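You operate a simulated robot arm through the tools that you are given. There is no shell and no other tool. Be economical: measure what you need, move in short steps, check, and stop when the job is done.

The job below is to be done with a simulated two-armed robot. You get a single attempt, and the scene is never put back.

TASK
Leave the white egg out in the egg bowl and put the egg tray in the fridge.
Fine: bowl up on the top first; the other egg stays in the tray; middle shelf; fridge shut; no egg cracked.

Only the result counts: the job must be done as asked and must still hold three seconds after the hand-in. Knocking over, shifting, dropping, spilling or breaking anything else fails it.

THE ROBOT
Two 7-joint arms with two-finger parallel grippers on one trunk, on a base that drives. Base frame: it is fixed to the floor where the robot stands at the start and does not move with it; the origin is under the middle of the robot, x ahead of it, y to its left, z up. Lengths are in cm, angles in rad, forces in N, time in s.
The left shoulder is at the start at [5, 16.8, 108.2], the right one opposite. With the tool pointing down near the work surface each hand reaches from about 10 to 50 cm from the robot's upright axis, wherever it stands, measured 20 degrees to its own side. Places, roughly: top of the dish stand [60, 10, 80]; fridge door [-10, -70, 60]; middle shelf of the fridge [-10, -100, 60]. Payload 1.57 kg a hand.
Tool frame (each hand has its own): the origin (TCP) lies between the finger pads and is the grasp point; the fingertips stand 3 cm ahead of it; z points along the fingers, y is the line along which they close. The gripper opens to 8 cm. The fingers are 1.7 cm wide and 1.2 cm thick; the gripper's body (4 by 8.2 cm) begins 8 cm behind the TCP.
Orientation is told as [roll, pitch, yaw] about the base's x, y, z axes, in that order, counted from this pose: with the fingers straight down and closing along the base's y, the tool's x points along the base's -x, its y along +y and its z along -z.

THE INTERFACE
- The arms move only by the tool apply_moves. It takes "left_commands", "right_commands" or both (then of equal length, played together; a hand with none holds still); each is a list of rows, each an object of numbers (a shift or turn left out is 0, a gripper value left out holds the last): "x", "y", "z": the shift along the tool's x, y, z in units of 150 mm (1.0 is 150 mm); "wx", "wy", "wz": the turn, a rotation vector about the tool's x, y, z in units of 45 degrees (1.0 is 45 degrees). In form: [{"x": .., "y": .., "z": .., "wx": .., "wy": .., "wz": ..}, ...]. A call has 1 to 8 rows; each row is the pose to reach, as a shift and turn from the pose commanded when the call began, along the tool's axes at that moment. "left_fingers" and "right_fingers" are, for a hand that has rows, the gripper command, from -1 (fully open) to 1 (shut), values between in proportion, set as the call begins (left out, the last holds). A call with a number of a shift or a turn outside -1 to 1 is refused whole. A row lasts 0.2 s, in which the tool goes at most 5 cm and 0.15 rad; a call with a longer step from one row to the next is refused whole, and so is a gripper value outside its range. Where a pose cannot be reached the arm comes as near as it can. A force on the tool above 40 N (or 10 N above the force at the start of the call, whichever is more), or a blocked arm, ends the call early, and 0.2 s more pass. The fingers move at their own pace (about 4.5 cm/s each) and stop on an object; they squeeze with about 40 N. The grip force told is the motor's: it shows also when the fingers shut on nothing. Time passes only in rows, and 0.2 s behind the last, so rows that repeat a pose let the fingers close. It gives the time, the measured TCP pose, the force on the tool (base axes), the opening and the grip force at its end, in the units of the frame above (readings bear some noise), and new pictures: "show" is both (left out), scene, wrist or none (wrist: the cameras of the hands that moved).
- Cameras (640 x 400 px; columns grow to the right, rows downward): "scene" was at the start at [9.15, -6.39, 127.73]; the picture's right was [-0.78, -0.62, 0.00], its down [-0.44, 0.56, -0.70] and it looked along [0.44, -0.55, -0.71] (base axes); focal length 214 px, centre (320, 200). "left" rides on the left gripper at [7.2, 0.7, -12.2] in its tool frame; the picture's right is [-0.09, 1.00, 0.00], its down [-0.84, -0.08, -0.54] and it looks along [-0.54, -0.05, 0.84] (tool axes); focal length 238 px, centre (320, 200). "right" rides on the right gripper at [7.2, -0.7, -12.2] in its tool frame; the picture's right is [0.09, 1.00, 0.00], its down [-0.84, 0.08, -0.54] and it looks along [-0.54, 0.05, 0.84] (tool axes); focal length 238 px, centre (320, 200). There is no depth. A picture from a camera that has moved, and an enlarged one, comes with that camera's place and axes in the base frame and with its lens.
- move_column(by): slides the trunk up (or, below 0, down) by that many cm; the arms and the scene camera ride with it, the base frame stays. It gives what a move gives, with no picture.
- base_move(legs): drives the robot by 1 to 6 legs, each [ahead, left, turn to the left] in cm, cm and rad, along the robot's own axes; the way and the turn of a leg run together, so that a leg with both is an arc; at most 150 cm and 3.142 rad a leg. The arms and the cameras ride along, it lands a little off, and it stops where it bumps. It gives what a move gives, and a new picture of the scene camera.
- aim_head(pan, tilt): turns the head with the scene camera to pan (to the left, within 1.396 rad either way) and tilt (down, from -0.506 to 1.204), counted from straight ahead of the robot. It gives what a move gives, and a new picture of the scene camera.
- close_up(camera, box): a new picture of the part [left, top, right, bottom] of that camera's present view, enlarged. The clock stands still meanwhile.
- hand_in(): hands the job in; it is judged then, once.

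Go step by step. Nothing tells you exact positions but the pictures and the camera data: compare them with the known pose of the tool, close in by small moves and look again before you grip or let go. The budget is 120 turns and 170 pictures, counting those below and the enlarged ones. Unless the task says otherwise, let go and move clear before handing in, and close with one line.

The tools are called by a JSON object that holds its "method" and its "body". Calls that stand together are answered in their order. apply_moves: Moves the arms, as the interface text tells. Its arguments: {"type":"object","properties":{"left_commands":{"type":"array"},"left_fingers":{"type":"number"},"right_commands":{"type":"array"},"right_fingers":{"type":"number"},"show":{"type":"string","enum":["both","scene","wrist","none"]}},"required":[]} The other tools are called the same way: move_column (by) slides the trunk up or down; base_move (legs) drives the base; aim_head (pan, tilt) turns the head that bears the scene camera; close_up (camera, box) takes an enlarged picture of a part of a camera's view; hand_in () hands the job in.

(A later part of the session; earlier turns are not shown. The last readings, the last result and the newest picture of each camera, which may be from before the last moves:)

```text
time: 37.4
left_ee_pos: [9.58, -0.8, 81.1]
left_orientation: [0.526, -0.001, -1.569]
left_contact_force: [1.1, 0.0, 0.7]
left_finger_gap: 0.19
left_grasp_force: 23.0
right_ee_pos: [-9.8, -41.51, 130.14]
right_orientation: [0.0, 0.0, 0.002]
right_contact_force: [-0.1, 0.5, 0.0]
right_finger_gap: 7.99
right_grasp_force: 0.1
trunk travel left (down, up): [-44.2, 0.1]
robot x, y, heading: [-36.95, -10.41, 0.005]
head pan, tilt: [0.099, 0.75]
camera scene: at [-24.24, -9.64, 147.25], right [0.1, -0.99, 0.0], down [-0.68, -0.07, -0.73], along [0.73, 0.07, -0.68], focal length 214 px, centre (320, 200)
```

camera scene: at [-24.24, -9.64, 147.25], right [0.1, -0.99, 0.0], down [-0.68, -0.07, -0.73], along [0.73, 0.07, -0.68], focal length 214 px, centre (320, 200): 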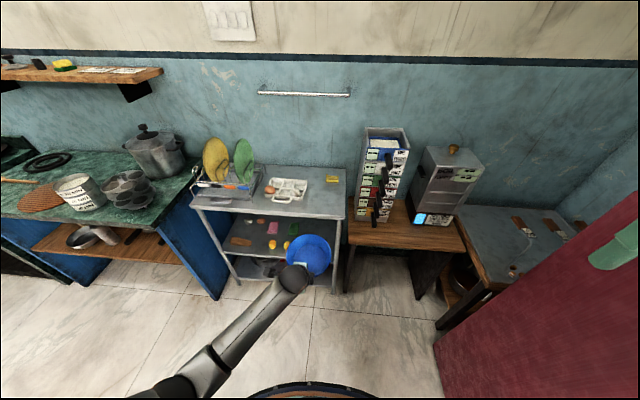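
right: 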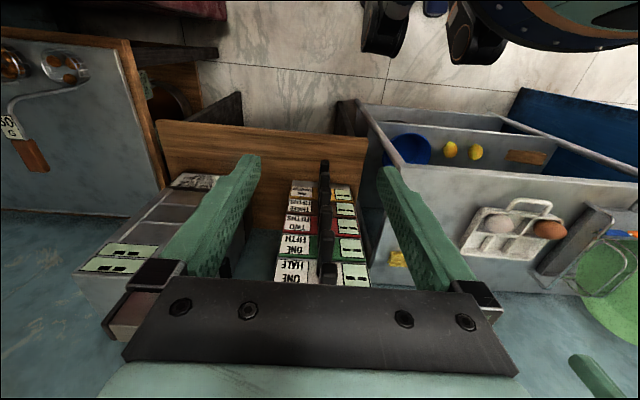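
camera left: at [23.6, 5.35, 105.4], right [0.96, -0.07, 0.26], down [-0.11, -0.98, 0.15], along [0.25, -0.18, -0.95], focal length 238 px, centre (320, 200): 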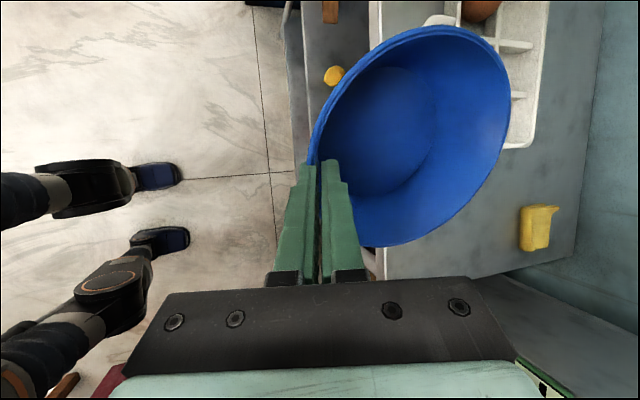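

The pose is restored. I extend forward, then raise and level.

{"method": "apply_moves", "body": {"left_commands": [{"y": 0.13, "z": 0.075}, {"y": 0.26, "z": 0.15}, {"y": 0.39, "z": 0.225}, {"y": 0.52, "z": 0.3}], "show": "none"}}

{"method": "apply_moves", "body": {"left_commands": [{"y": 0.1, "z": -0.173}, {"y": 0.2, "z": -0.346}, {"y": 0.3, "z": -0.52}, {"y": 0.4, "z": -0.693}, {"y": 0.4, "z": -0.693, "wx": 0.17}], "show": "both"}}

```text
time: 38.4
left_ee_pos: [18.57, -0.74, 81.07]
left_orientation: [0.523, 0.0, -1.569]
left_contact_force: [-0.2, -0.4, -0.5]
left_finger_gap: 0.16
left_grasp_force: 23.5
right_ee_pos: [-9.73, -41.63, 130.16]
right_orientation: [0.0, -0.001, 0.001]
right_contact_force: [-0.9, 0.0, 0.5]
right_finger_gap: 8.0
right_grasp_force: 0.1
trunk travel left (down, up): [-44.2, 0.1]
robot x, y, heading: [-36.8, -10.5, 0.002]
head pan, tilt: [0.099, 0.75]
```

```text
time: 39.5
left_ee_pos: [18.39, -0.73, 93.09]
left_orientation: [0.391, 0.001, -1.569]
left_contact_force: [0.9, 0.9, -0.2]
left_finger_gap: 0.17
left_grasp_force: 23.4
right_ee_pos: [-9.73, -41.64, 130.06]
right_orientation: [0.0, 0.0, 0.001]
right_contact_force: [1.0, -0.2, 0.4]
right_finger_gap: 8.01
right_grasp_force: 0.2
trunk travel left (down, up): [-44.2, 0.1]
robot x, y, heading: [-36.5, -10.6, 0.003]
head pan, tilt: [0.099, 0.75]
camera scene: at [-24.19, -9.66, 147.24], right [0.1, -0.99, 0.0], down [-0.68, -0.07, -0.73], along [0.73, 0.07, -0.68], focal length 214 px, centre (320, 200)
camera left: at [14.44, 6.48, 104.51], right [0.92, -0.09, 0.38], down [-0.28, -0.84, 0.47], along [0.27, -0.54, -0.8], focal length 238 px, centre (320, 200)
```

scene: 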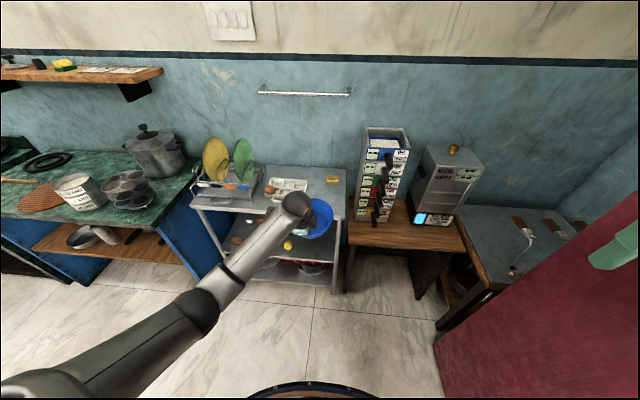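
left: 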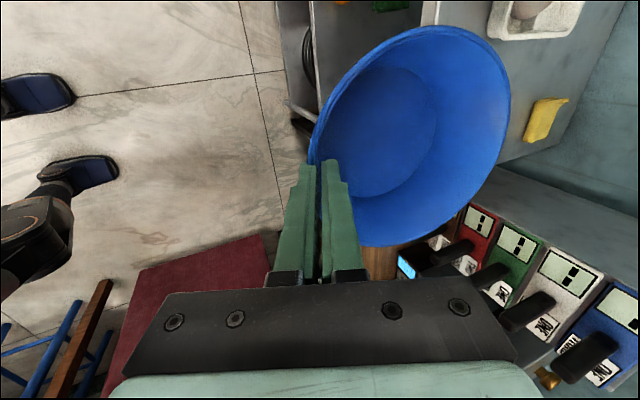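

The bowl is at z 93 and near level. I drive it over the stand's free right part.

{"method": "base_move", "body": {"legs": [[22, -3.3, 0]]}}

{"method": "close_up", "body": {"camera": "scene", "box": [220, 150, 420, 290]}}

{"method": "close_up", "body": {"camera": "left", "box": [0, 0, 640, 400]}}

```text
time: 41.2
left_ee_pos: [40.28, -3.62, 93.08]
left_orientation: [0.392, -0.001, -1.561]
left_contact_force: [-0.4, -0.1, -0.4]
left_finger_gap: 0.19
left_grasp_force: 23.0
right_ee_pos: [12.48, -44.68, 130.08]
right_orientation: [0.001, 0.001, 0.007]
right_contact_force: [0.5, 0.6, 0.2]
right_finger_gap: 8.0
right_grasp_force: 0.0
trunk travel left (down, up): [-44.2, 0.1]
robot x, y, heading: [-14.49, -13.59, 0.01]
head pan, tilt: [0.099, 0.75]
camera scene: at [-2.28, -12.78, 147.24], right [0.11, -0.99, 0.0], down [-0.68, -0.07, -0.73], along [0.73, 0.08, -0.68], focal length 214 px, centre (320, 200)
```

scene: 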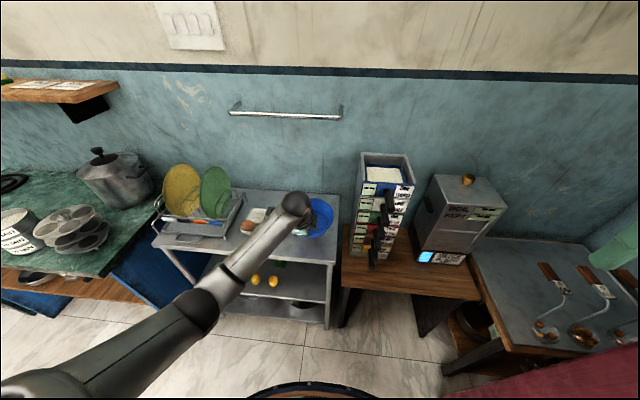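

```text
2.86 times, centred on (320, 220) of scene
camera zoom: at [-2.28, -12.78, 147.24], right [0.11, -0.99, 0.0], down [-0.68, -0.07, -0.73], along [0.73, 0.08, -0.68], focal length 613 px, centre (320, 143)
```

zoom: 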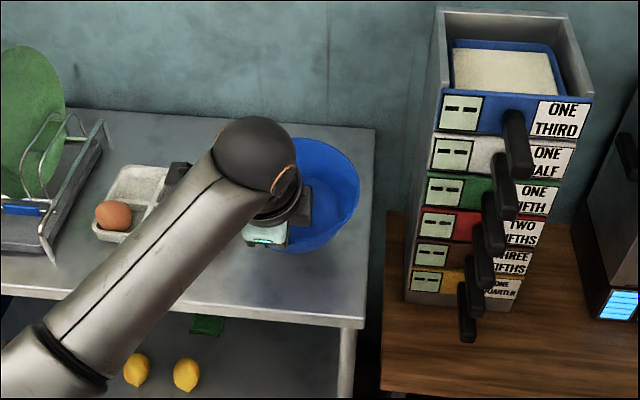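

```text
1.00 times, centred on (320, 200) of left
camera zoom: at [36.24, 3.59, 104.47], right [0.92, -0.08, 0.38], down [-0.27, -0.84, 0.47], along [0.28, -0.54, -0.8], focal length 238 px, centre (320, 200)
```

zoom: 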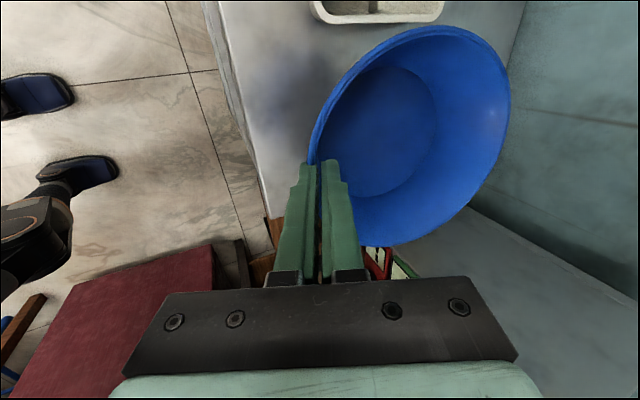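

The bowl is over the free spot. I shift it 2 cm further from the tray and lower it 5 cm.

{"method": "apply_moves", "body": {"left_commands": [{"x": -0.133}, {"x": -0.133, "y": -0.042, "z": 0.103}, {"x": -0.133, "y": -0.085, "z": 0.205}, {"x": -0.133, "y": -0.127, "z": 0.308}], "show": "wrist"}}

{"method": "close_up", "body": {"camera": "scene", "box": [220, 150, 420, 290]}}

```text
time: 42.2
left_ee_pos: [40.21, -5.46, 87.97]
left_orientation: [0.393, 0.0, -1.562]
left_contact_force: [0.5, -0.1, -1.4]
left_finger_gap: 0.19
left_grasp_force: 23.7
right_ee_pos: [12.2, -44.52, 130.1]
right_orientation: [0.0, 0.002, 0.006]
right_contact_force: [0.6, 0.6, -0.6]
right_finger_gap: 8.01
right_grasp_force: 0.0
trunk travel left (down, up): [-44.2, 0.1]
robot x, y, heading: [-14.57, -13.48, 0.012]
head pan, tilt: [0.099, 0.75]
camera left: at [36.18, 1.64, 99.49], right [0.92, -0.08, 0.38], down [-0.27, -0.84, 0.47], along [0.28, -0.54, -0.8], focal length 238 px, centre (320, 200)
```

left: 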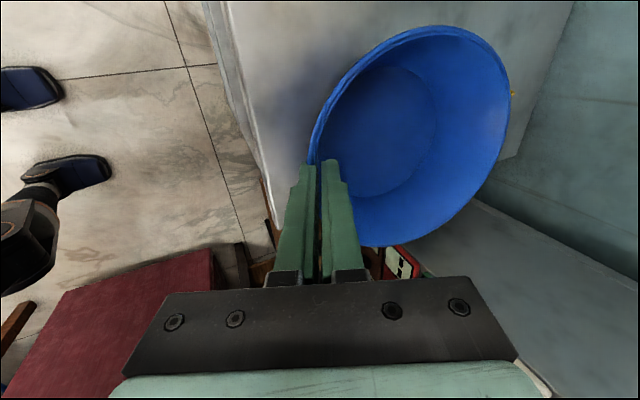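

```text
2.86 times, centred on (320, 220) of scene
camera zoom: at [-2.35, -12.75, 147.25], right [0.11, -0.99, 0.0], down [-0.68, -0.07, -0.73], along [0.73, 0.08, -0.68], focal length 613 px, centre (320, 143)
```

zoom: 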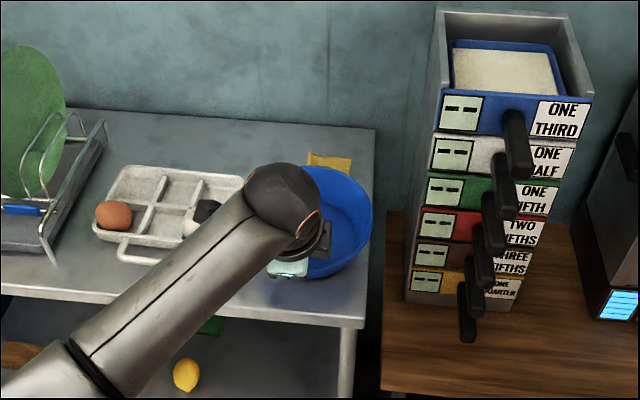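

The bowl is slightly too near the right edge, so I shift 1.2 cm back left and lower in small steps until contact.

{"method": "apply_moves", "body": {"left_commands": [{"x": 0.08}, {"x": 0.08, "y": -0.013, "z": 0.031}, {"x": 0.08, "y": -0.025, "z": 0.062}, {"x": 0.08, "y": -0.025, "z": 0.062}], "show": "none"}}

{"method": "apply_moves", "body": {"left_commands": [{"y": -0.013, "z": 0.031}, {"y": -0.013, "z": 0.031}], "show": "wrist"}}

```text
time: 43.2
left_ee_pos: [40.37, -4.45, 87.33]
left_orientation: [0.4, -0.001, -1.563]
left_contact_force: [-4.6, 0.5, 16.9]
left_finger_gap: 0.21
left_grasp_force: 23.0
right_ee_pos: [12.0, -44.58, 130.31]
right_orientation: [0.0, -0.002, 0.007]
right_contact_force: [-0.1, -0.2, -0.5]
right_finger_gap: 7.99
right_grasp_force: 0.3
trunk travel left (down, up): [-44.2, 0.1]
robot x, y, heading: [-14.9, -13.23, 0.01]
head pan, tilt: [0.099, 0.75]
```

```text
time: 43.9
left_ee_pos: [40.36, -4.37, 86.84]
left_orientation: [0.402, -0.001, -1.564]
left_contact_force: [-0.7, 0.2, 21.4]
left_finger_gap: 0.22
left_grasp_force: 23.5
right_ee_pos: [12.04, -44.63, 130.15]
right_orientation: [0.001, -0.001, 0.006]
right_contact_force: [-0.1, -0.3, 0.1]
right_finger_gap: 7.97
right_grasp_force: 0.0
trunk travel left (down, up): [-44.2, 0.1]
robot x, y, heading: [-14.67, -13.95, 0.011]
head pan, tilt: [0.099, 0.75]
camera left: at [36.2, 2.76, 98.34], right [0.92, -0.08, 0.39], down [-0.28, -0.84, 0.47], along [0.29, -0.54, -0.79], focal length 238 px, centre (320, 200)
```

left: 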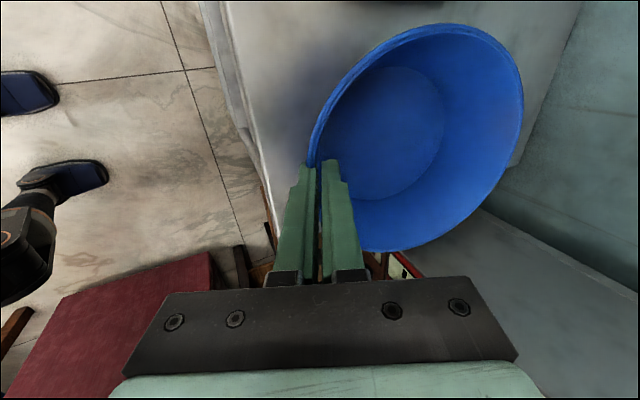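

The bowl is on the top (21 N upward). I open part-way, let it settle and look.

{"method": "apply_moves", "body": {"left_commands": [{}, {}, {}, {}], "left_fingers": 0.0, "show": "wrist"}}

```text
time: 44.9
left_ee_pos: [40.37, -4.3, 86.63]
left_orientation: [0.394, 0.002, -1.562]
left_contact_force: [0.1, 1.0, -0.4]
left_finger_gap: 4.01
left_grasp_force: 0.0
right_ee_pos: [12.18, -44.63, 130.14]
right_orientation: [-0.001, 0.001, 0.007]
right_contact_force: [0.8, 0.5, -0.6]
right_finger_gap: 8.01
right_grasp_force: 0.1
trunk travel left (down, up): [-44.2, 0.1]
robot x, y, heading: [-14.71, -13.7, 0.01]
head pan, tilt: [0.099, 0.75]
camera left: at [36.25, 2.82, 98.04], right [0.92, -0.08, 0.38], down [-0.27, -0.84, 0.47], along [0.28, -0.54, -0.8], focal length 238 px, centre (320, 200)
```

left: 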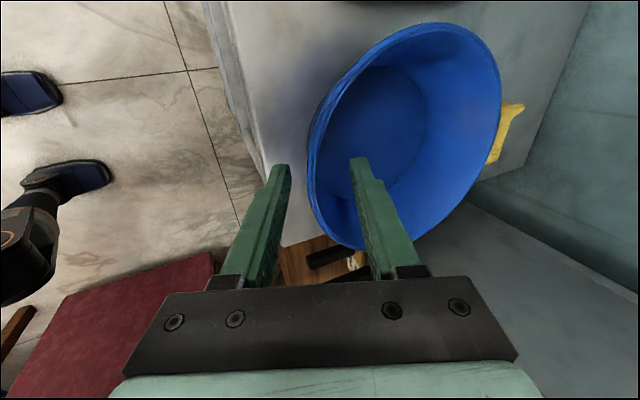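

The bowl is free. I withdraw straight back along the fingers.

{"method": "apply_moves", "body": {"left_commands": [{"z": -0.13}, {"z": -0.26}, {"z": -0.4}, {"z": -0.55}], "show": "wrist"}}

{"method": "base_move", "body": {"legs": [[-22, 6, 0]]}}

{"method": "close_up", "body": {"camera": "scene", "box": [200, 150, 400, 290]}}

```text
time: 45.9
left_ee_pos: [37.12, -4.37, 94.29]
left_orientation: [0.392, 0.0, -1.563]
left_contact_force: [0.4, 0.6, -0.3]
left_finger_gap: 4.0
left_grasp_force: 0.1
right_ee_pos: [12.2, -44.74, 130.05]
right_orientation: [-0.001, 0.0, 0.007]
right_contact_force: [-0.5, -0.6, 0.5]
right_finger_gap: 8.0
right_grasp_force: 0.1
trunk travel left (down, up): [-44.2, 0.1]
robot x, y, heading: [-14.79, -13.68, 0.003]
head pan, tilt: [0.099, 0.75]
camera left: at [33.0, 2.78, 105.68], right [0.92, -0.08, 0.38], down [-0.27, -0.84, 0.47], along [0.28, -0.54, -0.8], focal length 238 px, centre (320, 200)
```

left: 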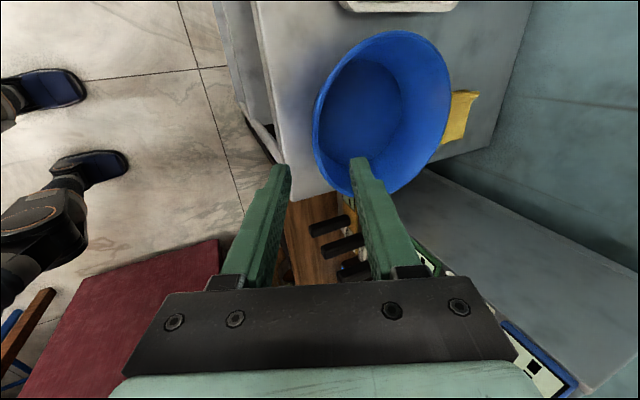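

```text
time: 47.6
left_ee_pos: [15.09, 1.41, 94.24]
left_orientation: [0.393, 0.001, -1.564]
left_contact_force: [0.4, 0.6, 0.8]
left_finger_gap: 4.0
left_grasp_force: 0.0
right_ee_pos: [-9.65, -38.73, 130.19]
right_orientation: [0.0, -0.001, 0.007]
right_contact_force: [0.5, 1.1, 0.5]
right_finger_gap: 7.98
right_grasp_force: 0.1
trunk travel left (down, up): [-44.2, 0.1]
robot x, y, heading: [-36.49, -8.06, 0.004]
head pan, tilt: [0.099, 0.75]
camera scene: at [-24.35, -6.93, 147.26], right [0.11, -0.99, 0.0], down [-0.68, -0.07, -0.73], along [0.73, 0.08, -0.68], focal length 214 px, centre (320, 200)
```

scene: 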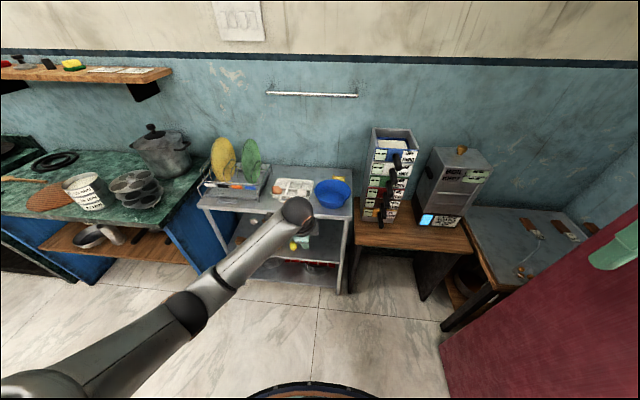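

```text
2.86 times, centred on (300, 220) of scene
camera zoom: at [-24.35, -6.93, 147.26], right [0.11, -0.99, 0.0], down [-0.68, -0.07, -0.73], along [0.73, 0.08, -0.68], focal length 613 px, centre (377, 143)
```

zoom: 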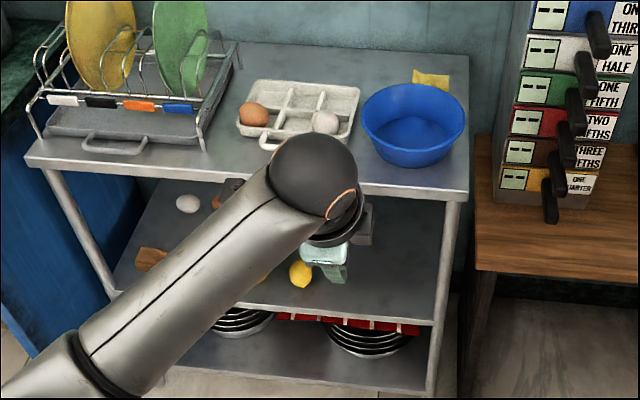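

The bowl stands well on the top, clear of tray and sponge. Now I turn the left hand back to straight down, closing along y, for the egg.

{"method": "apply_moves", "body": {"left_commands": [{"wx": 0.17}, {"wx": 0.34}, {"wx": 0.5}], "left_fingers": -1, "show": "none"}}

{"method": "apply_moves", "body": {"left_commands": [{"wz": -0.17}, {"wz": -0.34}, {"wz": -0.5}, {"wz": -0.67}, {"wz": -0.84}, {"wz": -1.0}], "show": "none"}}

{"method": "apply_moves", "body": {"left_commands": [{"wz": -0.17}, {"wz": -0.34}, {"wz": -0.5}, {"wz": -0.67}, {"wz": -0.84}, {"wz": -0.995}], "show": "none"}}

```text
time: 48.4
left_ee_pos: [15.23, 1.34, 94.26]
left_orientation: [-0.002, -0.001, -1.562]
left_contact_force: [0.7, 0.6, -0.2]
left_finger_gap: 7.99
left_grasp_force: 0.0
right_ee_pos: [-9.51, -38.9, 130.16]
right_orientation: [0.001, -0.001, 0.008]
right_contact_force: [-0.5, -0.1, -0.1]
right_finger_gap: 7.98
right_grasp_force: 0.1
trunk travel left (down, up): [-44.2, 0.1]
robot x, y, heading: [-36.8, -8.29, 0.005]
head pan, tilt: [0.099, 0.75]
```

```text
time: 49.8
left_ee_pos: [15.22, 1.42, 94.15]
left_orientation: [-0.001, 0.0, -0.776]
left_contact_force: [-0.7, -0.5, 0.0]
left_finger_gap: 8.02
left_grasp_force: 0.1
right_ee_pos: [-9.58, -38.83, 130.16]
right_orientation: [0.0, 0.0, 0.007]
right_contact_force: [-0.4, -0.3, 0.2]
right_finger_gap: 8.0
right_grasp_force: 0.2
trunk travel left (down, up): [-44.2, 0.1]
robot x, y, heading: [-36.94, -7.74, 0.009]
head pan, tilt: [0.099, 0.75]
```

```text
time: 51.2
left_ee_pos: [15.3, 1.53, 94.14]
left_orientation: [0.0, -0.001, 0.005]
left_contact_force: [0.1, 0.5, -0.7]
left_finger_gap: 7.99
left_grasp_force: 0.1
right_ee_pos: [-9.59, -38.95, 130.17]
right_orientation: [0.0, -0.002, 0.008]
right_contact_force: [0.4, 0.7, -0.9]
right_finger_gap: 7.99
right_grasp_force: 0.1
trunk travel left (down, up): [-44.2, 0.1]
robot x, y, heading: [-36.7, -7.91, 0.004]
head pan, tilt: [0.099, 0.75]
```

The hand points straight down. I drive so that it stands just short of the egg.

{"method": "base_move", "body": {"legs": [[26, 8, -0.005]]}}

{"method": "close_up", "body": {"camera": "left", "box": [160, 0, 480, 200]}}

```text
time: 53.1
left_ee_pos: [41.78, 9.18, 94.16]
left_orientation: [-0.001, -0.001, -0.005]
left_contact_force: [-0.4, -0.2, -0.1]
left_finger_gap: 7.99
left_grasp_force: 0.0
right_ee_pos: [16.64, -30.73, 130.2]
right_orientation: [0.001, -0.001, 0.0]
right_contact_force: [0.5, 0.7, 1.1]
right_finger_gap: 8.0
right_grasp_force: 0.0
trunk travel left (down, up): [-44.2, 0.1]
robot x, y, heading: [-10.0, 0.28, -0.002]
head pan, tilt: [0.099, 0.75]
camera scene: at [2.23, 1.16, 147.24], right [0.1, -0.99, 0.0], down [-0.68, -0.07, -0.73], along [0.73, 0.07, -0.68], focal length 214 px, centre (320, 200)
```

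scene: 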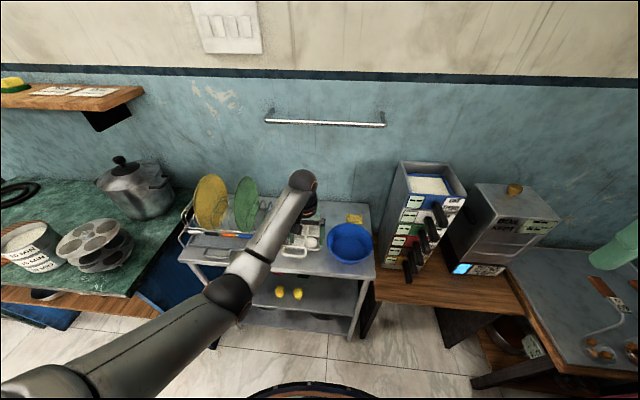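

```text
2.00 times, centred on (320, 100) of left
camera zoom: at [34.59, 9.95, 106.26], right [0.1, 1.0, 0.0], down [0.84, -0.08, 0.54], along [0.54, -0.05, -0.84], focal length 477 px, centre (320, 400)
```

zoom: 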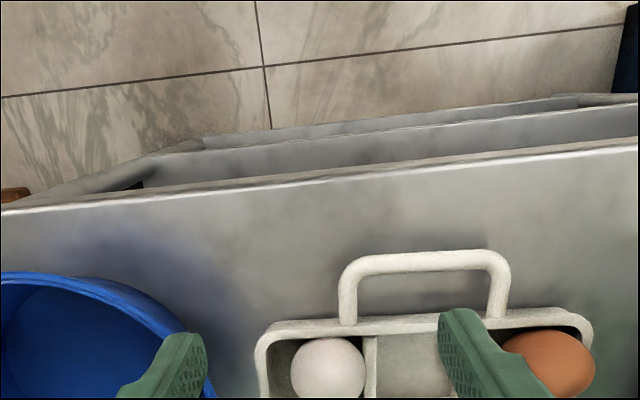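

The white egg's centre is near (47.5, 9.2), 4.2 cm across, resting in the cell's front-left corner. I look at the tray's height from the scene camera.

{"method": "close_up", "body": {"camera": "scene", "box": [260, 215, 340, 265]}}

{"method": "close_up", "body": {"camera": "left", "box": [270, 150, 430, 250]}}

```text
8.00 times, centred on (300, 240) of scene
camera zoom: at [2.23, 1.16, 147.24], right [0.1, -0.99, 0.0], down [-0.68, -0.07, -0.73], along [0.73, 0.07, -0.68], focal length 1716 px, centre (480, -120)
```

zoom: 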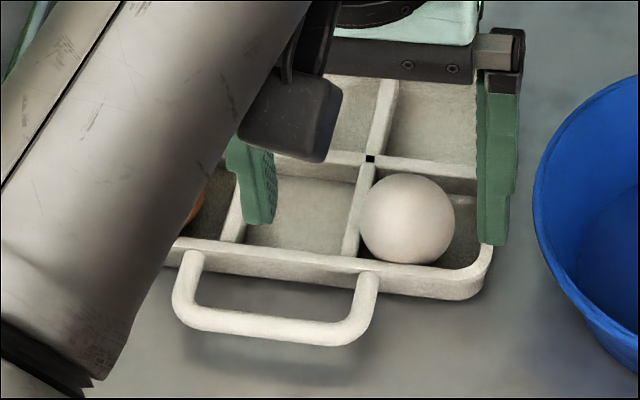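

```text
4.00 times, centred on (350, 200) of left
camera zoom: at [34.59, 9.95, 106.26], right [0.1, 1.0, 0.0], down [0.84, -0.08, 0.54], along [0.54, -0.05, -0.84], focal length 953 px, centre (200, 200)
```

zoom: 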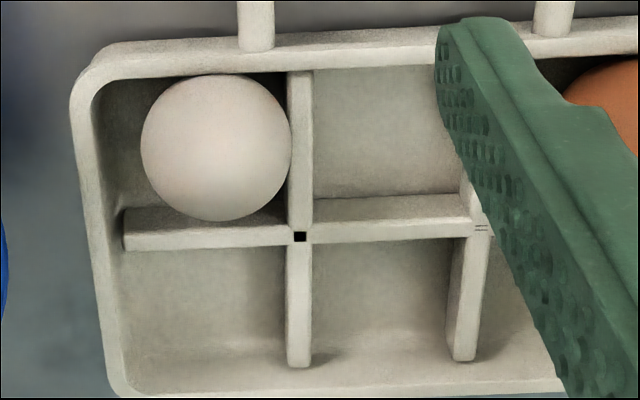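

The tray is about 2 cm high and the egg's centre lies just above its wall, at about (48.3, 9.05, 82.6). I move over it, narrow the fingers and go partly down.

{"method": "apply_moves", "body": {"left_commands": [{"x": -0.22, "y": -0.005}, {"x": -0.433, "y": -0.01}, {"x": -0.433, "y": -0.01, "z": 0.2}, {"x": -0.433, "y": -0.01, "z": 0.4}], "left_fingers": -0.4, "show": "wrist"}}

{"method": "close_up", "body": {"camera": "scene", "box": [260, 205, 356, 265]}}

```text
time: 54.1
left_ee_pos: [48.07, 9.06, 88.31]
left_orientation: [0.001, -0.003, -0.005]
left_contact_force: [0.5, 1.2, 0.4]
left_finger_gap: 5.58
left_grasp_force: 0.1
right_ee_pos: [16.53, -30.95, 130.06]
right_orientation: [0.0, 0.001, -0.001]
right_contact_force: [-0.7, 0.1, 0.1]
right_finger_gap: 7.98
right_grasp_force: 0.1
trunk travel left (down, up): [-44.2, 0.1]
robot x, y, heading: [-10.07, 0.69, -0.002]
head pan, tilt: [0.099, 0.75]
camera left: at [40.87, 9.9, 100.37], right [0.1, 1.0, 0.0], down [0.84, -0.08, 0.54], along [0.54, -0.05, -0.84], focal length 238 px, centre (320, 200)
```

left: 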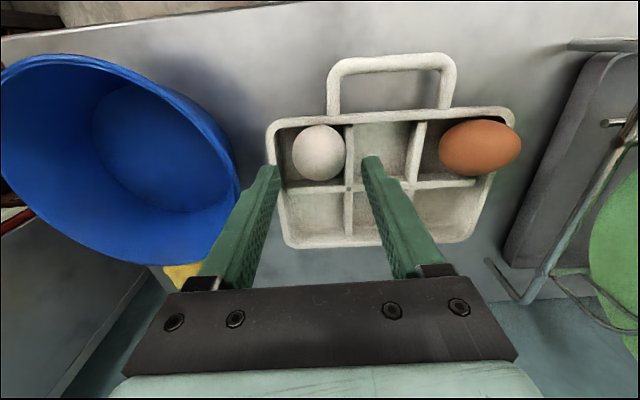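

```text
6.67 times, centred on (308, 235) of scene
camera zoom: at [2.18, 1.12, 147.25], right [0.1, -0.99, 0.0], down [-0.68, -0.07, -0.73], along [0.73, 0.07, -0.68], focal length 1430 px, centre (400, -33)
```

zoom: 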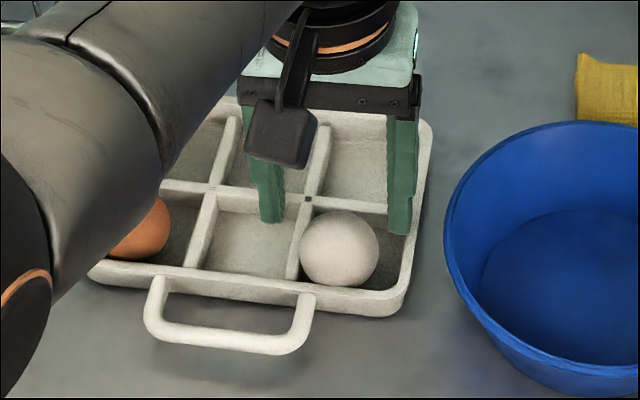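

The fingers straddle the egg. I go down the last 3 cm.

{"method": "apply_moves", "body": {"left_commands": [{"x": 0.01, "y": 0.007, "z": 0.07}, {"x": 0.01, "y": 0.007, "z": 0.14}, {"x": 0.01, "y": 0.007, "z": 0.2}], "show": "wrist"}}

{"method": "close_up", "body": {"camera": "left", "box": [220, 80, 420, 220]}}

{"method": "close_up", "body": {"camera": "scene", "box": [280, 215, 344, 255]}}

```text
time: 54.9
left_ee_pos: [47.01, 9.42, 85.68]
left_orientation: [0.001, -0.003, -0.004]
left_contact_force: [-0.5, -0.9, -0.4]
left_finger_gap: 5.61
left_grasp_force: 0.1
left hand out of reach, approached as far as the arm can: row 1, 2, 3
right_ee_pos: [16.45, -30.76, 130.11]
right_orientation: [-0.002, -0.001, 0.001]
right_contact_force: [-0.7, 0.3, 0.1]
right_finger_gap: 8.0
right_grasp_force: 0.1
trunk travel left (down, up): [-44.2, 0.1]
robot x, y, heading: [-10.48, 0.43, -0.002]
head pan, tilt: [0.099, 0.75]
camera left: at [39.78, 10.17, 97.8], right [0.1, 1.0, 0.0], down [0.84, -0.08, 0.54], along [0.54, -0.05, -0.84], focal length 238 px, centre (320, 200)
```

left: 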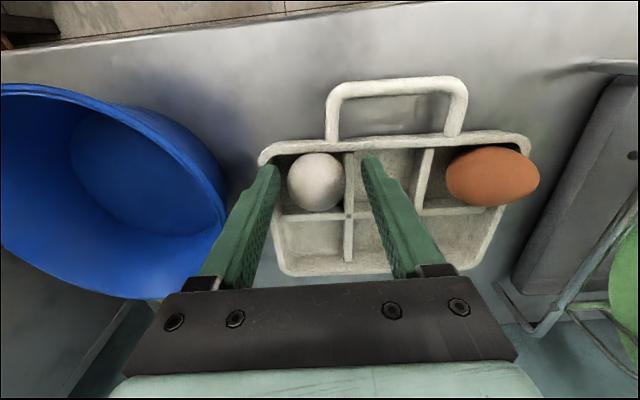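

```text
2.86 times, centred on (320, 150) of left
camera zoom: at [39.78, 10.17, 97.8], right [0.1, 1.0, 0.0], down [0.84, -0.08, 0.54], along [0.54, -0.05, -0.84], focal length 681 px, centre (320, 343)
```

zoom: 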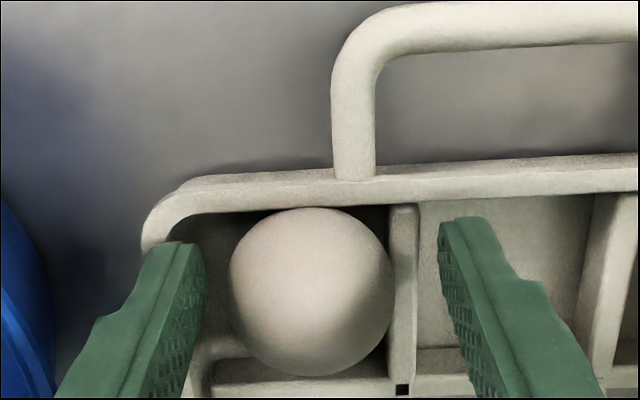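

```text
10.00 times, centred on (312, 235) of scene
camera zoom: at [2.15, 1.17, 147.26], right [0.1, -0.99, 0.0], down [-0.68, -0.07, -0.73], along [0.73, 0.07, -0.68], focal length 2145 px, centre (400, -150)
```

zoom: 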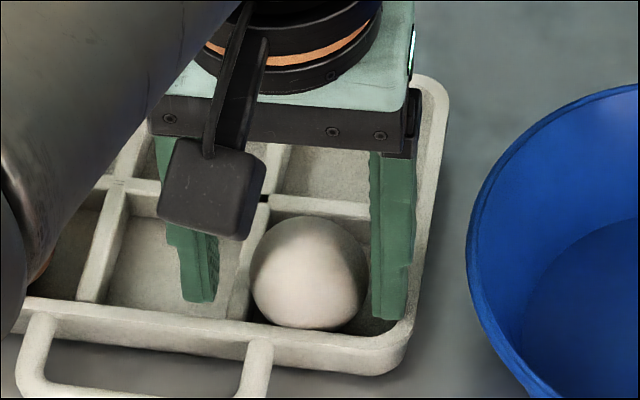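

The arm is out of reach by about 1 cm. I lift clear, drive 8 cm nearer and pull the hand back by as much.

{"method": "apply_moves", "body": {"left_commands": [{"z": -0.15}, {"z": -0.3}, {"x": 0.2, "z": -0.3}, {"x": 0.45, "z": -0.3}], "show": "none"}}

{"method": "base_move", "body": {"legs": [[7, 0, 0]]}}

{"method": "close_up", "body": {"camera": "left", "box": [160, 50, 480, 250]}}

```text
time: 55.9
left_ee_pos: [42.41, 10.21, 92.86]
left_orientation: [0.005, -0.057, 0.008]
left_contact_force: [0.9, -0.3, 0.1]
left_finger_gap: 5.59
left_grasp_force: 0.1
right_ee_pos: [16.58, -30.7, 130.17]
right_orientation: [0.0, -0.002, -0.001]
right_contact_force: [0.0, -0.2, 0.8]
right_finger_gap: 7.98
right_grasp_force: 0.0
trunk travel left (down, up): [-44.2, 0.1]
robot x, y, heading: [-9.87, 0.32, 0.0]
head pan, tilt: [0.099, 0.75]
```

```text
time: 56.9
left_ee_pos: [49.38, 10.44, 92.6]
left_orientation: [0.006, -0.055, 0.01]
left_contact_force: [0.7, 1.3, -0.7]
left_finger_gap: 5.6
left_grasp_force: 0.1
right_ee_pos: [23.54, -30.78, 130.22]
right_orientation: [0.0, 0.0, 0.001]
right_contact_force: [0.3, 0.5, 0.7]
right_finger_gap: 8.01
right_grasp_force: 0.0
trunk travel left (down, up): [-44.2, 0.1]
robot x, y, heading: [-3.27, 0.33, -0.001]
head pan, tilt: [0.099, 0.75]
camera scene: at [9.26, 1.15, 147.24], right [0.1, -0.99, 0.0], down [-0.68, -0.07, -0.73], along [0.73, 0.07, -0.68], focal length 214 px, centre (320, 200)
```

scene: 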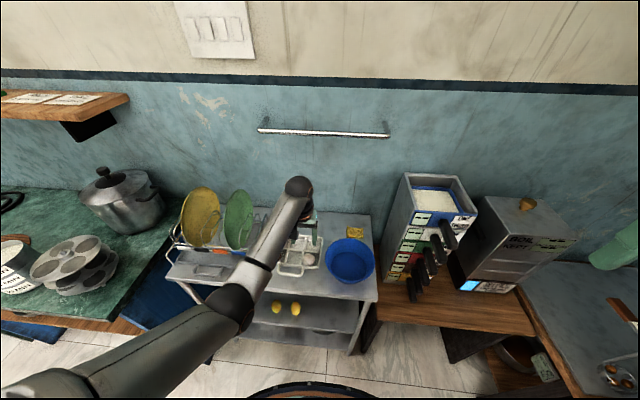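

```text
2.00 times, centred on (320, 150) of left
camera zoom: at [41.56, 10.94, 104.28], right [0.08, 1.0, 0.01], down [0.81, -0.07, 0.59], along [0.58, -0.04, -0.81], focal length 477 px, centre (320, 300)
```

zoom: 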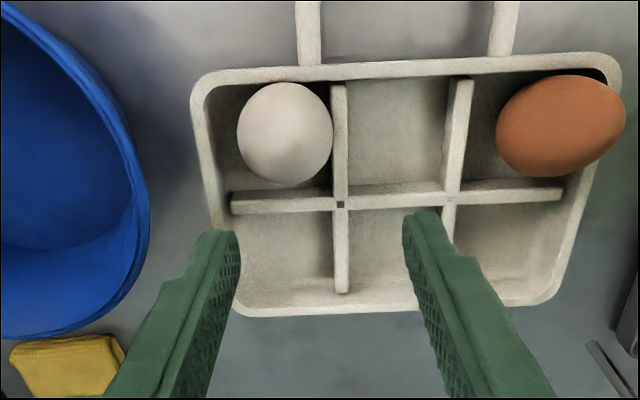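

I bring the hand over the egg and level it.

{"method": "apply_moves", "body": {"left_commands": [{"x": 0.1, "y": -0.083, "wy": 0.07, "wz": 0.01}, {"x": 0.1, "y": -0.083, "z": 0.15, "wy": 0.07, "wz": 0.01}, {"x": 0.1, "y": -0.083, "z": 0.3, "wy": 0.07, "wz": 0.01}], "show": "wrist"}}

```text
time: 57.7
left_ee_pos: [49.65, 10.88, 89.42]
left_orientation: [0.03, -0.033, 0.023]
left_contact_force: [-0.6, 0.5, -0.3]
left_finger_gap: 5.6
left_grasp_force: 0.0
right_ee_pos: [23.48, -30.81, 130.1]
right_orientation: [0.0, 0.0, 0.0]
right_contact_force: [-0.4, 0.3, 0.0]
right_finger_gap: 7.99
right_grasp_force: 0.0
trunk travel left (down, up): [-44.2, 0.1]
robot x, y, heading: [-3.53, 0.34, 0.002]
head pan, tilt: [0.099, 0.75]
camera left: at [42.01, 11.08, 101.26], right [0.07, 1.0, 0.03], down [0.82, -0.08, 0.57], along [0.57, -0.01, -0.82], focal length 238 px, centre (320, 200)
```

left: 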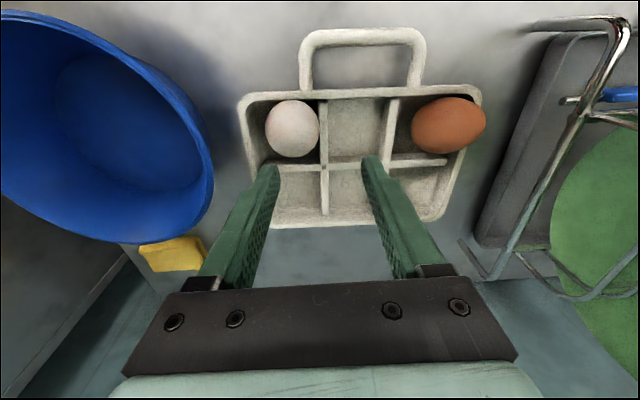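

The arm only works well in a narrow band of reach here, so I back off 4 cm with the base and try again.

{"method": "base_move", "body": {"legs": [[-4, 0, 0]]}}

{"method": "apply_moves", "body": {"left_commands": [{"x": -0.08, "y": -0.06, "z": -0.02, "wx": 0.02, "wy": 0.02, "wz": 0.015}, {"x": -0.157, "y": -0.12, "z": 0.03, "wx": 0.038, "wy": 0.042, "wz": 0.029}, {"x": -0.157, "y": -0.12, "z": 0.08, "wx": 0.038, "wy": 0.042, "wz": 0.029}], "show": "wrist"}}

```text
time: 58.6
left_ee_pos: [45.64, 10.88, 89.33]
left_orientation: [0.029, -0.037, 0.019]
left_contact_force: [-0.1, 0.1, 0.0]
left_finger_gap: 5.6
left_grasp_force: 0.0
right_ee_pos: [19.47, -30.86, 130.15]
right_orientation: [0.001, -0.002, 0.0]
right_contact_force: [-0.8, -0.1, -0.2]
right_finger_gap: 8.02
right_grasp_force: 0.0
trunk travel left (down, up): [-44.2, 0.1]
robot x, y, heading: [-7.27, 0.58, 0.003]
head pan, tilt: [0.099, 0.75]
camera scene: at [5.07, 1.15, 147.27], right [0.1, -0.99, 0.0], down [-0.68, -0.07, -0.73], along [0.73, 0.07, -0.68], focal length 214 px, centre (320, 200)
```

scene: 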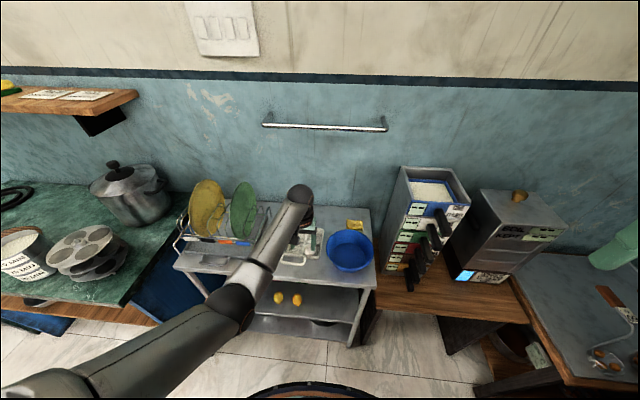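

```text
time: 59.4
left_ee_pos: [48.13, 9.23, 88.11]
left_orientation: [-0.001, -0.002, -0.001]
left_contact_force: [-0.2, -0.4, 0.6]
left_finger_gap: 5.61
left_grasp_force: 0.1
right_ee_pos: [19.72, -30.85, 130.19]
right_orientation: [0.0, 0.0, 0.001]
right_contact_force: [-0.5, 1.2, 0.8]
right_finger_gap: 7.98
right_grasp_force: 0.0
trunk travel left (down, up): [-44.2, 0.1]
robot x, y, heading: [-6.93, 0.35, -0.002]
head pan, tilt: [0.099, 0.75]
camera left: at [40.92, 9.91, 100.29], right [0.09, 1.0, 0.0], down [0.84, -0.08, 0.54], along [0.54, -0.05, -0.84], focal length 238 px, centre (320, 200)
```

left: 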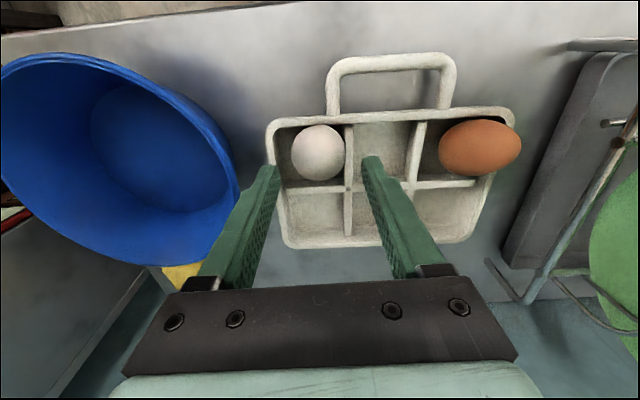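

The pose is exact over the egg. I go down 2.7 cm.

{"method": "apply_moves", "body": {"left_commands": [{"x": 0.015, "z": 0.06}, {"x": 0.015, "z": 0.12}, {"x": 0.015, "z": 0.18}, {"x": 0.015, "z": 0.18}], "show": "none"}}

{"method": "close_up", "body": {"camera": "left", "box": [220, 80, 420, 220]}}

{"method": "close_up", "body": {"camera": "scene", "box": [280, 220, 344, 260]}}

```text
time: 60.4
left_ee_pos: [47.93, 9.05, 85.48]
left_orientation: [0.001, -0.001, -0.003]
left_contact_force: [0.0, 0.0, 2.3]
left_finger_gap: 5.57
left_grasp_force: 0.0
right_ee_pos: [19.55, -30.71, 130.12]
right_orientation: [0.001, -0.001, 0.0]
right_contact_force: [0.1, 0.2, -0.5]
right_finger_gap: 8.0
right_grasp_force: 0.1
trunk travel left (down, up): [-44.2, 0.1]
robot x, y, heading: [-7.19, 0.29, 0.003]
head pan, tilt: [0.099, 0.75]
```

```text
2.86 times, centred on (320, 150) of left
camera zoom: at [40.67, 9.76, 97.72], right [0.09, 1.0, 0.0], down [0.84, -0.08, 0.54], along [0.54, -0.05, -0.84], focal length 681 px, centre (320, 343)
```

zoom: 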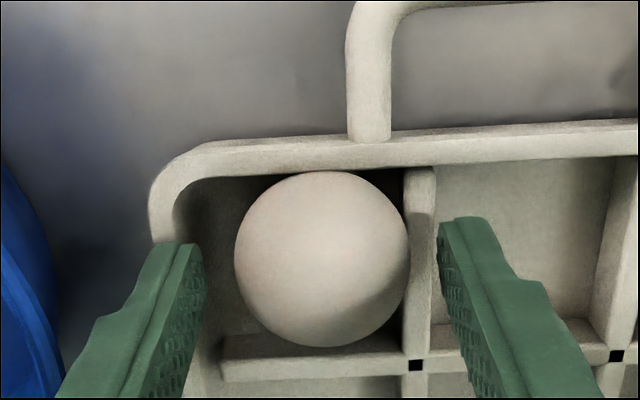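

```text
10.00 times, centred on (312, 240) of scene
camera zoom: at [5.18, 1.15, 147.26], right [0.1, -0.99, 0.0], down [-0.68, -0.07, -0.73], along [0.73, 0.07, -0.68], focal length 2145 px, centre (400, -200)
```

zoom: 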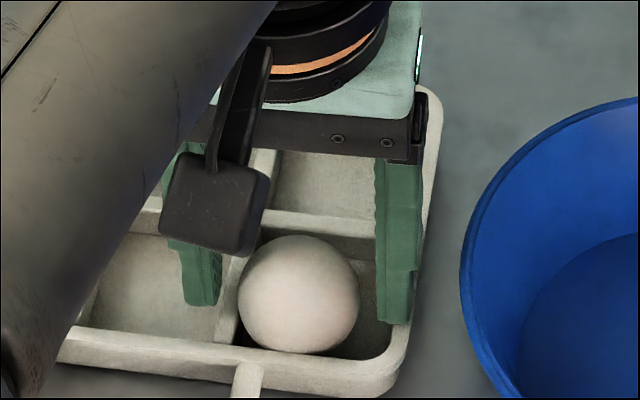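

A slight touch (2 N) suggests the tips are at wall height, which is just below the egg's middle. I close gently in steps.

{"method": "apply_moves", "body": {"left_commands": [{}, {}, {}], "left_fingers": -0.08, "show": "none"}}

{"method": "apply_moves", "body": {"left_commands": [{}, {}], "left_fingers": -0.03, "show": "wrist"}}

```text
time: 61.2
left_ee_pos: [47.8, 9.0, 85.59]
left_orientation: [0.001, -0.001, -0.004]
left_contact_force: [0.9, -1.8, 4.1]
left_finger_gap: 4.51
left_grasp_force: 1.0
right_ee_pos: [19.56, -30.79, 130.07]
right_orientation: [0.0, -0.001, 0.0]
right_contact_force: [0.6, 1.0, -0.2]
right_finger_gap: 7.98
right_grasp_force: 0.0
trunk travel left (down, up): [-44.2, 0.1]
robot x, y, heading: [-7.07, 0.47, -0.006]
head pan, tilt: [0.099, 0.75]
```

```text
time: 61.8
left_ee_pos: [47.86, 9.06, 85.56]
left_orientation: [-0.002, -0.001, -0.004]
left_contact_force: [0.8, -2.5, 5.3]
left_finger_gap: 4.31
left_grasp_force: 0.7
right_ee_pos: [19.6, -30.81, 130.09]
right_orientation: [-0.001, 0.0, 0.0]
right_contact_force: [-0.3, -0.1, 0.3]
right_finger_gap: 8.01
right_grasp_force: 0.0
trunk travel left (down, up): [-44.2, 0.1]
robot x, y, heading: [-7.07, 0.43, 0.002]
head pan, tilt: [0.099, 0.75]
camera left: at [40.66, 9.76, 97.72], right [0.09, 1.0, 0.0], down [0.84, -0.08, 0.54], along [0.54, -0.05, -0.84], focal length 238 px, centre (320, 200)
```

left: 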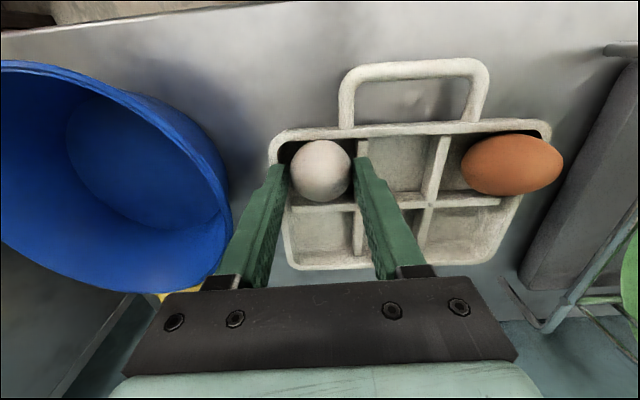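

Nearly touching. I raise 1 mm off the wall and tighten a bit more.

{"method": "apply_moves", "body": {"left_commands": [{"z": -0.01}, {"z": -0.01}, {"z": -0.01}], "left_fingers": 0.03, "show": "none"}}

{"method": "apply_moves", "body": {"left_commands": [{}, {}], "left_fingers": 0.08, "show": "wrist"}}

```text
time: 62.6
left_ee_pos: [47.84, 9.12, 85.72]
left_orientation: [0.003, 0.002, 0.0]
left_contact_force: [-0.9, -0.3, 0.4]
left_finger_gap: 4.17
left_grasp_force: 12.1
right_ee_pos: [19.64, -30.82, 130.15]
right_orientation: [0.001, 0.0, -0.001]
right_contact_force: [-0.1, 0.2, 0.0]
right_finger_gap: 8.0
right_grasp_force: 0.1
trunk travel left (down, up): [-44.2, 0.1]
robot x, y, heading: [-6.76, 0.58, 0.003]
head pan, tilt: [0.099, 0.75]
```

```text
time: 63.2
left_ee_pos: [47.98, 9.07, 85.6]
left_orientation: [0.001, 0.0, -0.002]
left_contact_force: [-0.2, -0.3, 0.5]
left_finger_gap: 4.18
left_grasp_force: 11.7
right_ee_pos: [19.58, -30.72, 130.12]
right_orientation: [0.001, -0.001, 0.001]
right_contact_force: [-0.2, -0.2, -0.3]
right_finger_gap: 8.01
right_grasp_force: 0.0
trunk travel left (down, up): [-44.2, 0.1]
robot x, y, heading: [-7.18, 0.35, 0.004]
head pan, tilt: [0.099, 0.75]
camera left: at [40.73, 9.8, 97.76], right [0.09, 1.0, 0.0], down [0.84, -0.08, 0.54], along [0.54, -0.05, -0.84], focal length 238 px, centre (320, 200)
```

left: 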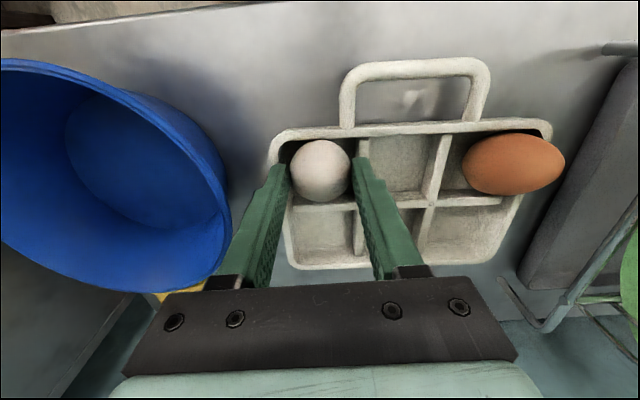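

The egg is held at 4.18 cm with a steady 12 N. I lift gently.

{"method": "apply_moves", "body": {"left_commands": [{"z": -0.04}, {"z": -0.09}, {"z": -0.15}, {"z": -0.21}], "show": "wrist"}}

```text
time: 64.2
left_ee_pos: [47.85, 9.12, 88.77]
left_orientation: [0.001, 0.0, -0.001]
left_contact_force: [0.6, 0.7, -0.6]
left_finger_gap: 4.16
left_grasp_force: 11.9
right_ee_pos: [19.53, -30.83, 130.07]
right_orientation: [-0.003, 0.001, 0.001]
right_contact_force: [-0.7, -0.2, -0.1]
right_finger_gap: 8.0
right_grasp_force: 0.1
trunk travel left (down, up): [-44.2, 0.1]
robot x, y, heading: [-7.23, 0.07, -0.001]
head pan, tilt: [0.099, 0.75]
camera left: at [40.56, 9.86, 101.0], right [0.09, 1.0, 0.0], down [0.84, -0.08, 0.54], along [0.54, -0.05, -0.84], focal length 238 px, centre (320, 200)
```

left: 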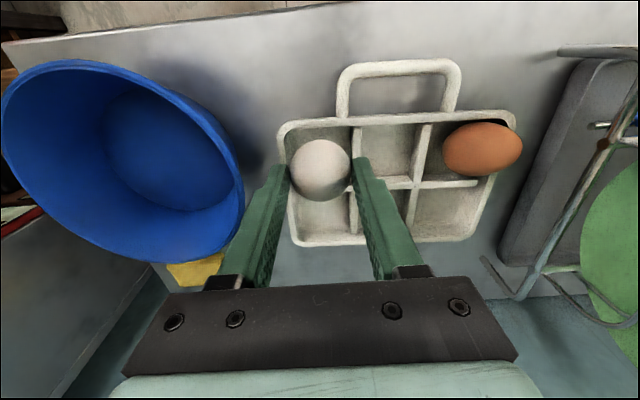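

The egg is up. I raise it further and strafe with the base so that it is over the bowl's centre, near (47.6, −4.1).

{"method": "apply_moves", "body": {"left_commands": [{"z": -0.11}, {"z": -0.22}, {"z": -0.33}, {"z": -0.42}], "show": "none"}}

{"method": "base_move", "body": {"legs": [[0, -13.2, 0]]}}

{"method": "close_up", "body": {"camera": "left", "box": [0, 0, 640, 400]}}

```text
time: 65.2
left_ee_pos: [47.84, 9.05, 95.16]
left_orientation: [0.0, 0.001, -0.002]
left_contact_force: [0.4, 0.3, -0.4]
left_finger_gap: 4.16
left_grasp_force: 12.5
right_ee_pos: [19.63, -30.84, 130.12]
right_orientation: [0.001, 0.001, -0.001]
right_contact_force: [-0.7, 0.3, -0.6]
right_finger_gap: 8.0
right_grasp_force: 0.0
trunk travel left (down, up): [-44.2, 0.1]
robot x, y, heading: [-7.11, 0.56, -0.001]
head pan, tilt: [0.099, 0.75]
```

```text
time: 66.5
left_ee_pos: [47.77, -4.02, 95.08]
left_orientation: [0.002, 0.001, 0.002]
left_contact_force: [0.2, 0.2, -0.2]
left_finger_gap: 4.15
left_grasp_force: 11.8
right_ee_pos: [19.81, -43.95, 130.08]
right_orientation: [-0.001, 0.0, 0.002]
right_contact_force: [-0.2, -0.3, 0.5]
right_finger_gap: 8.01
right_grasp_force: 0.1
trunk travel left (down, up): [-44.2, 0.1]
robot x, y, heading: [-7.15, -12.91, 0.005]
head pan, tilt: [0.099, 0.75]
camera scene: at [5.26, -12.02, 147.25], right [0.1, -0.99, 0.0], down [-0.68, -0.07, -0.73], along [0.73, 0.08, -0.68], focal length 214 px, centre (320, 200)
```

scene: 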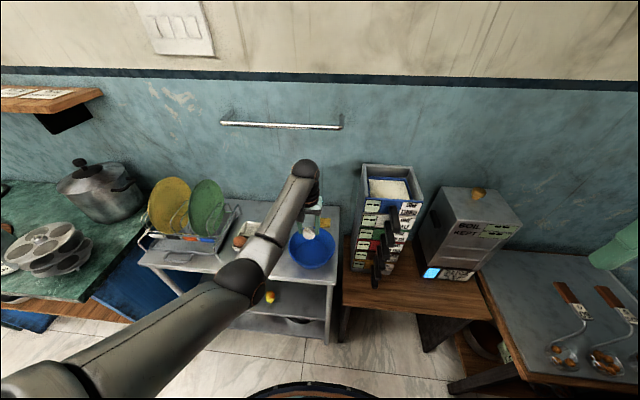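

```text
1.00 times, centred on (320, 200) of left
camera zoom: at [40.73, -3.3, 107.19], right [0.09, 1.0, 0.0], down [0.84, -0.08, 0.54], along [0.54, -0.05, -0.84], focal length 238 px, centre (320, 200)
```

zoom: 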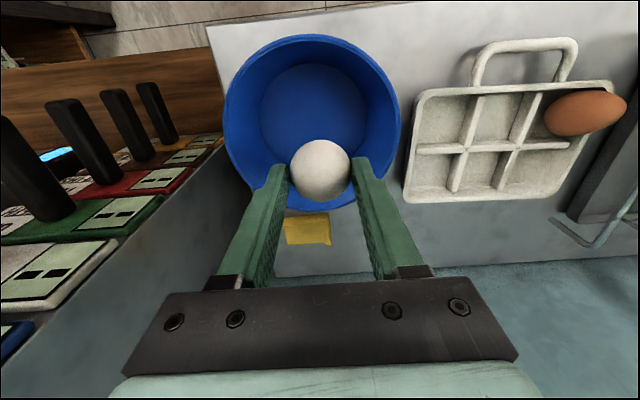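

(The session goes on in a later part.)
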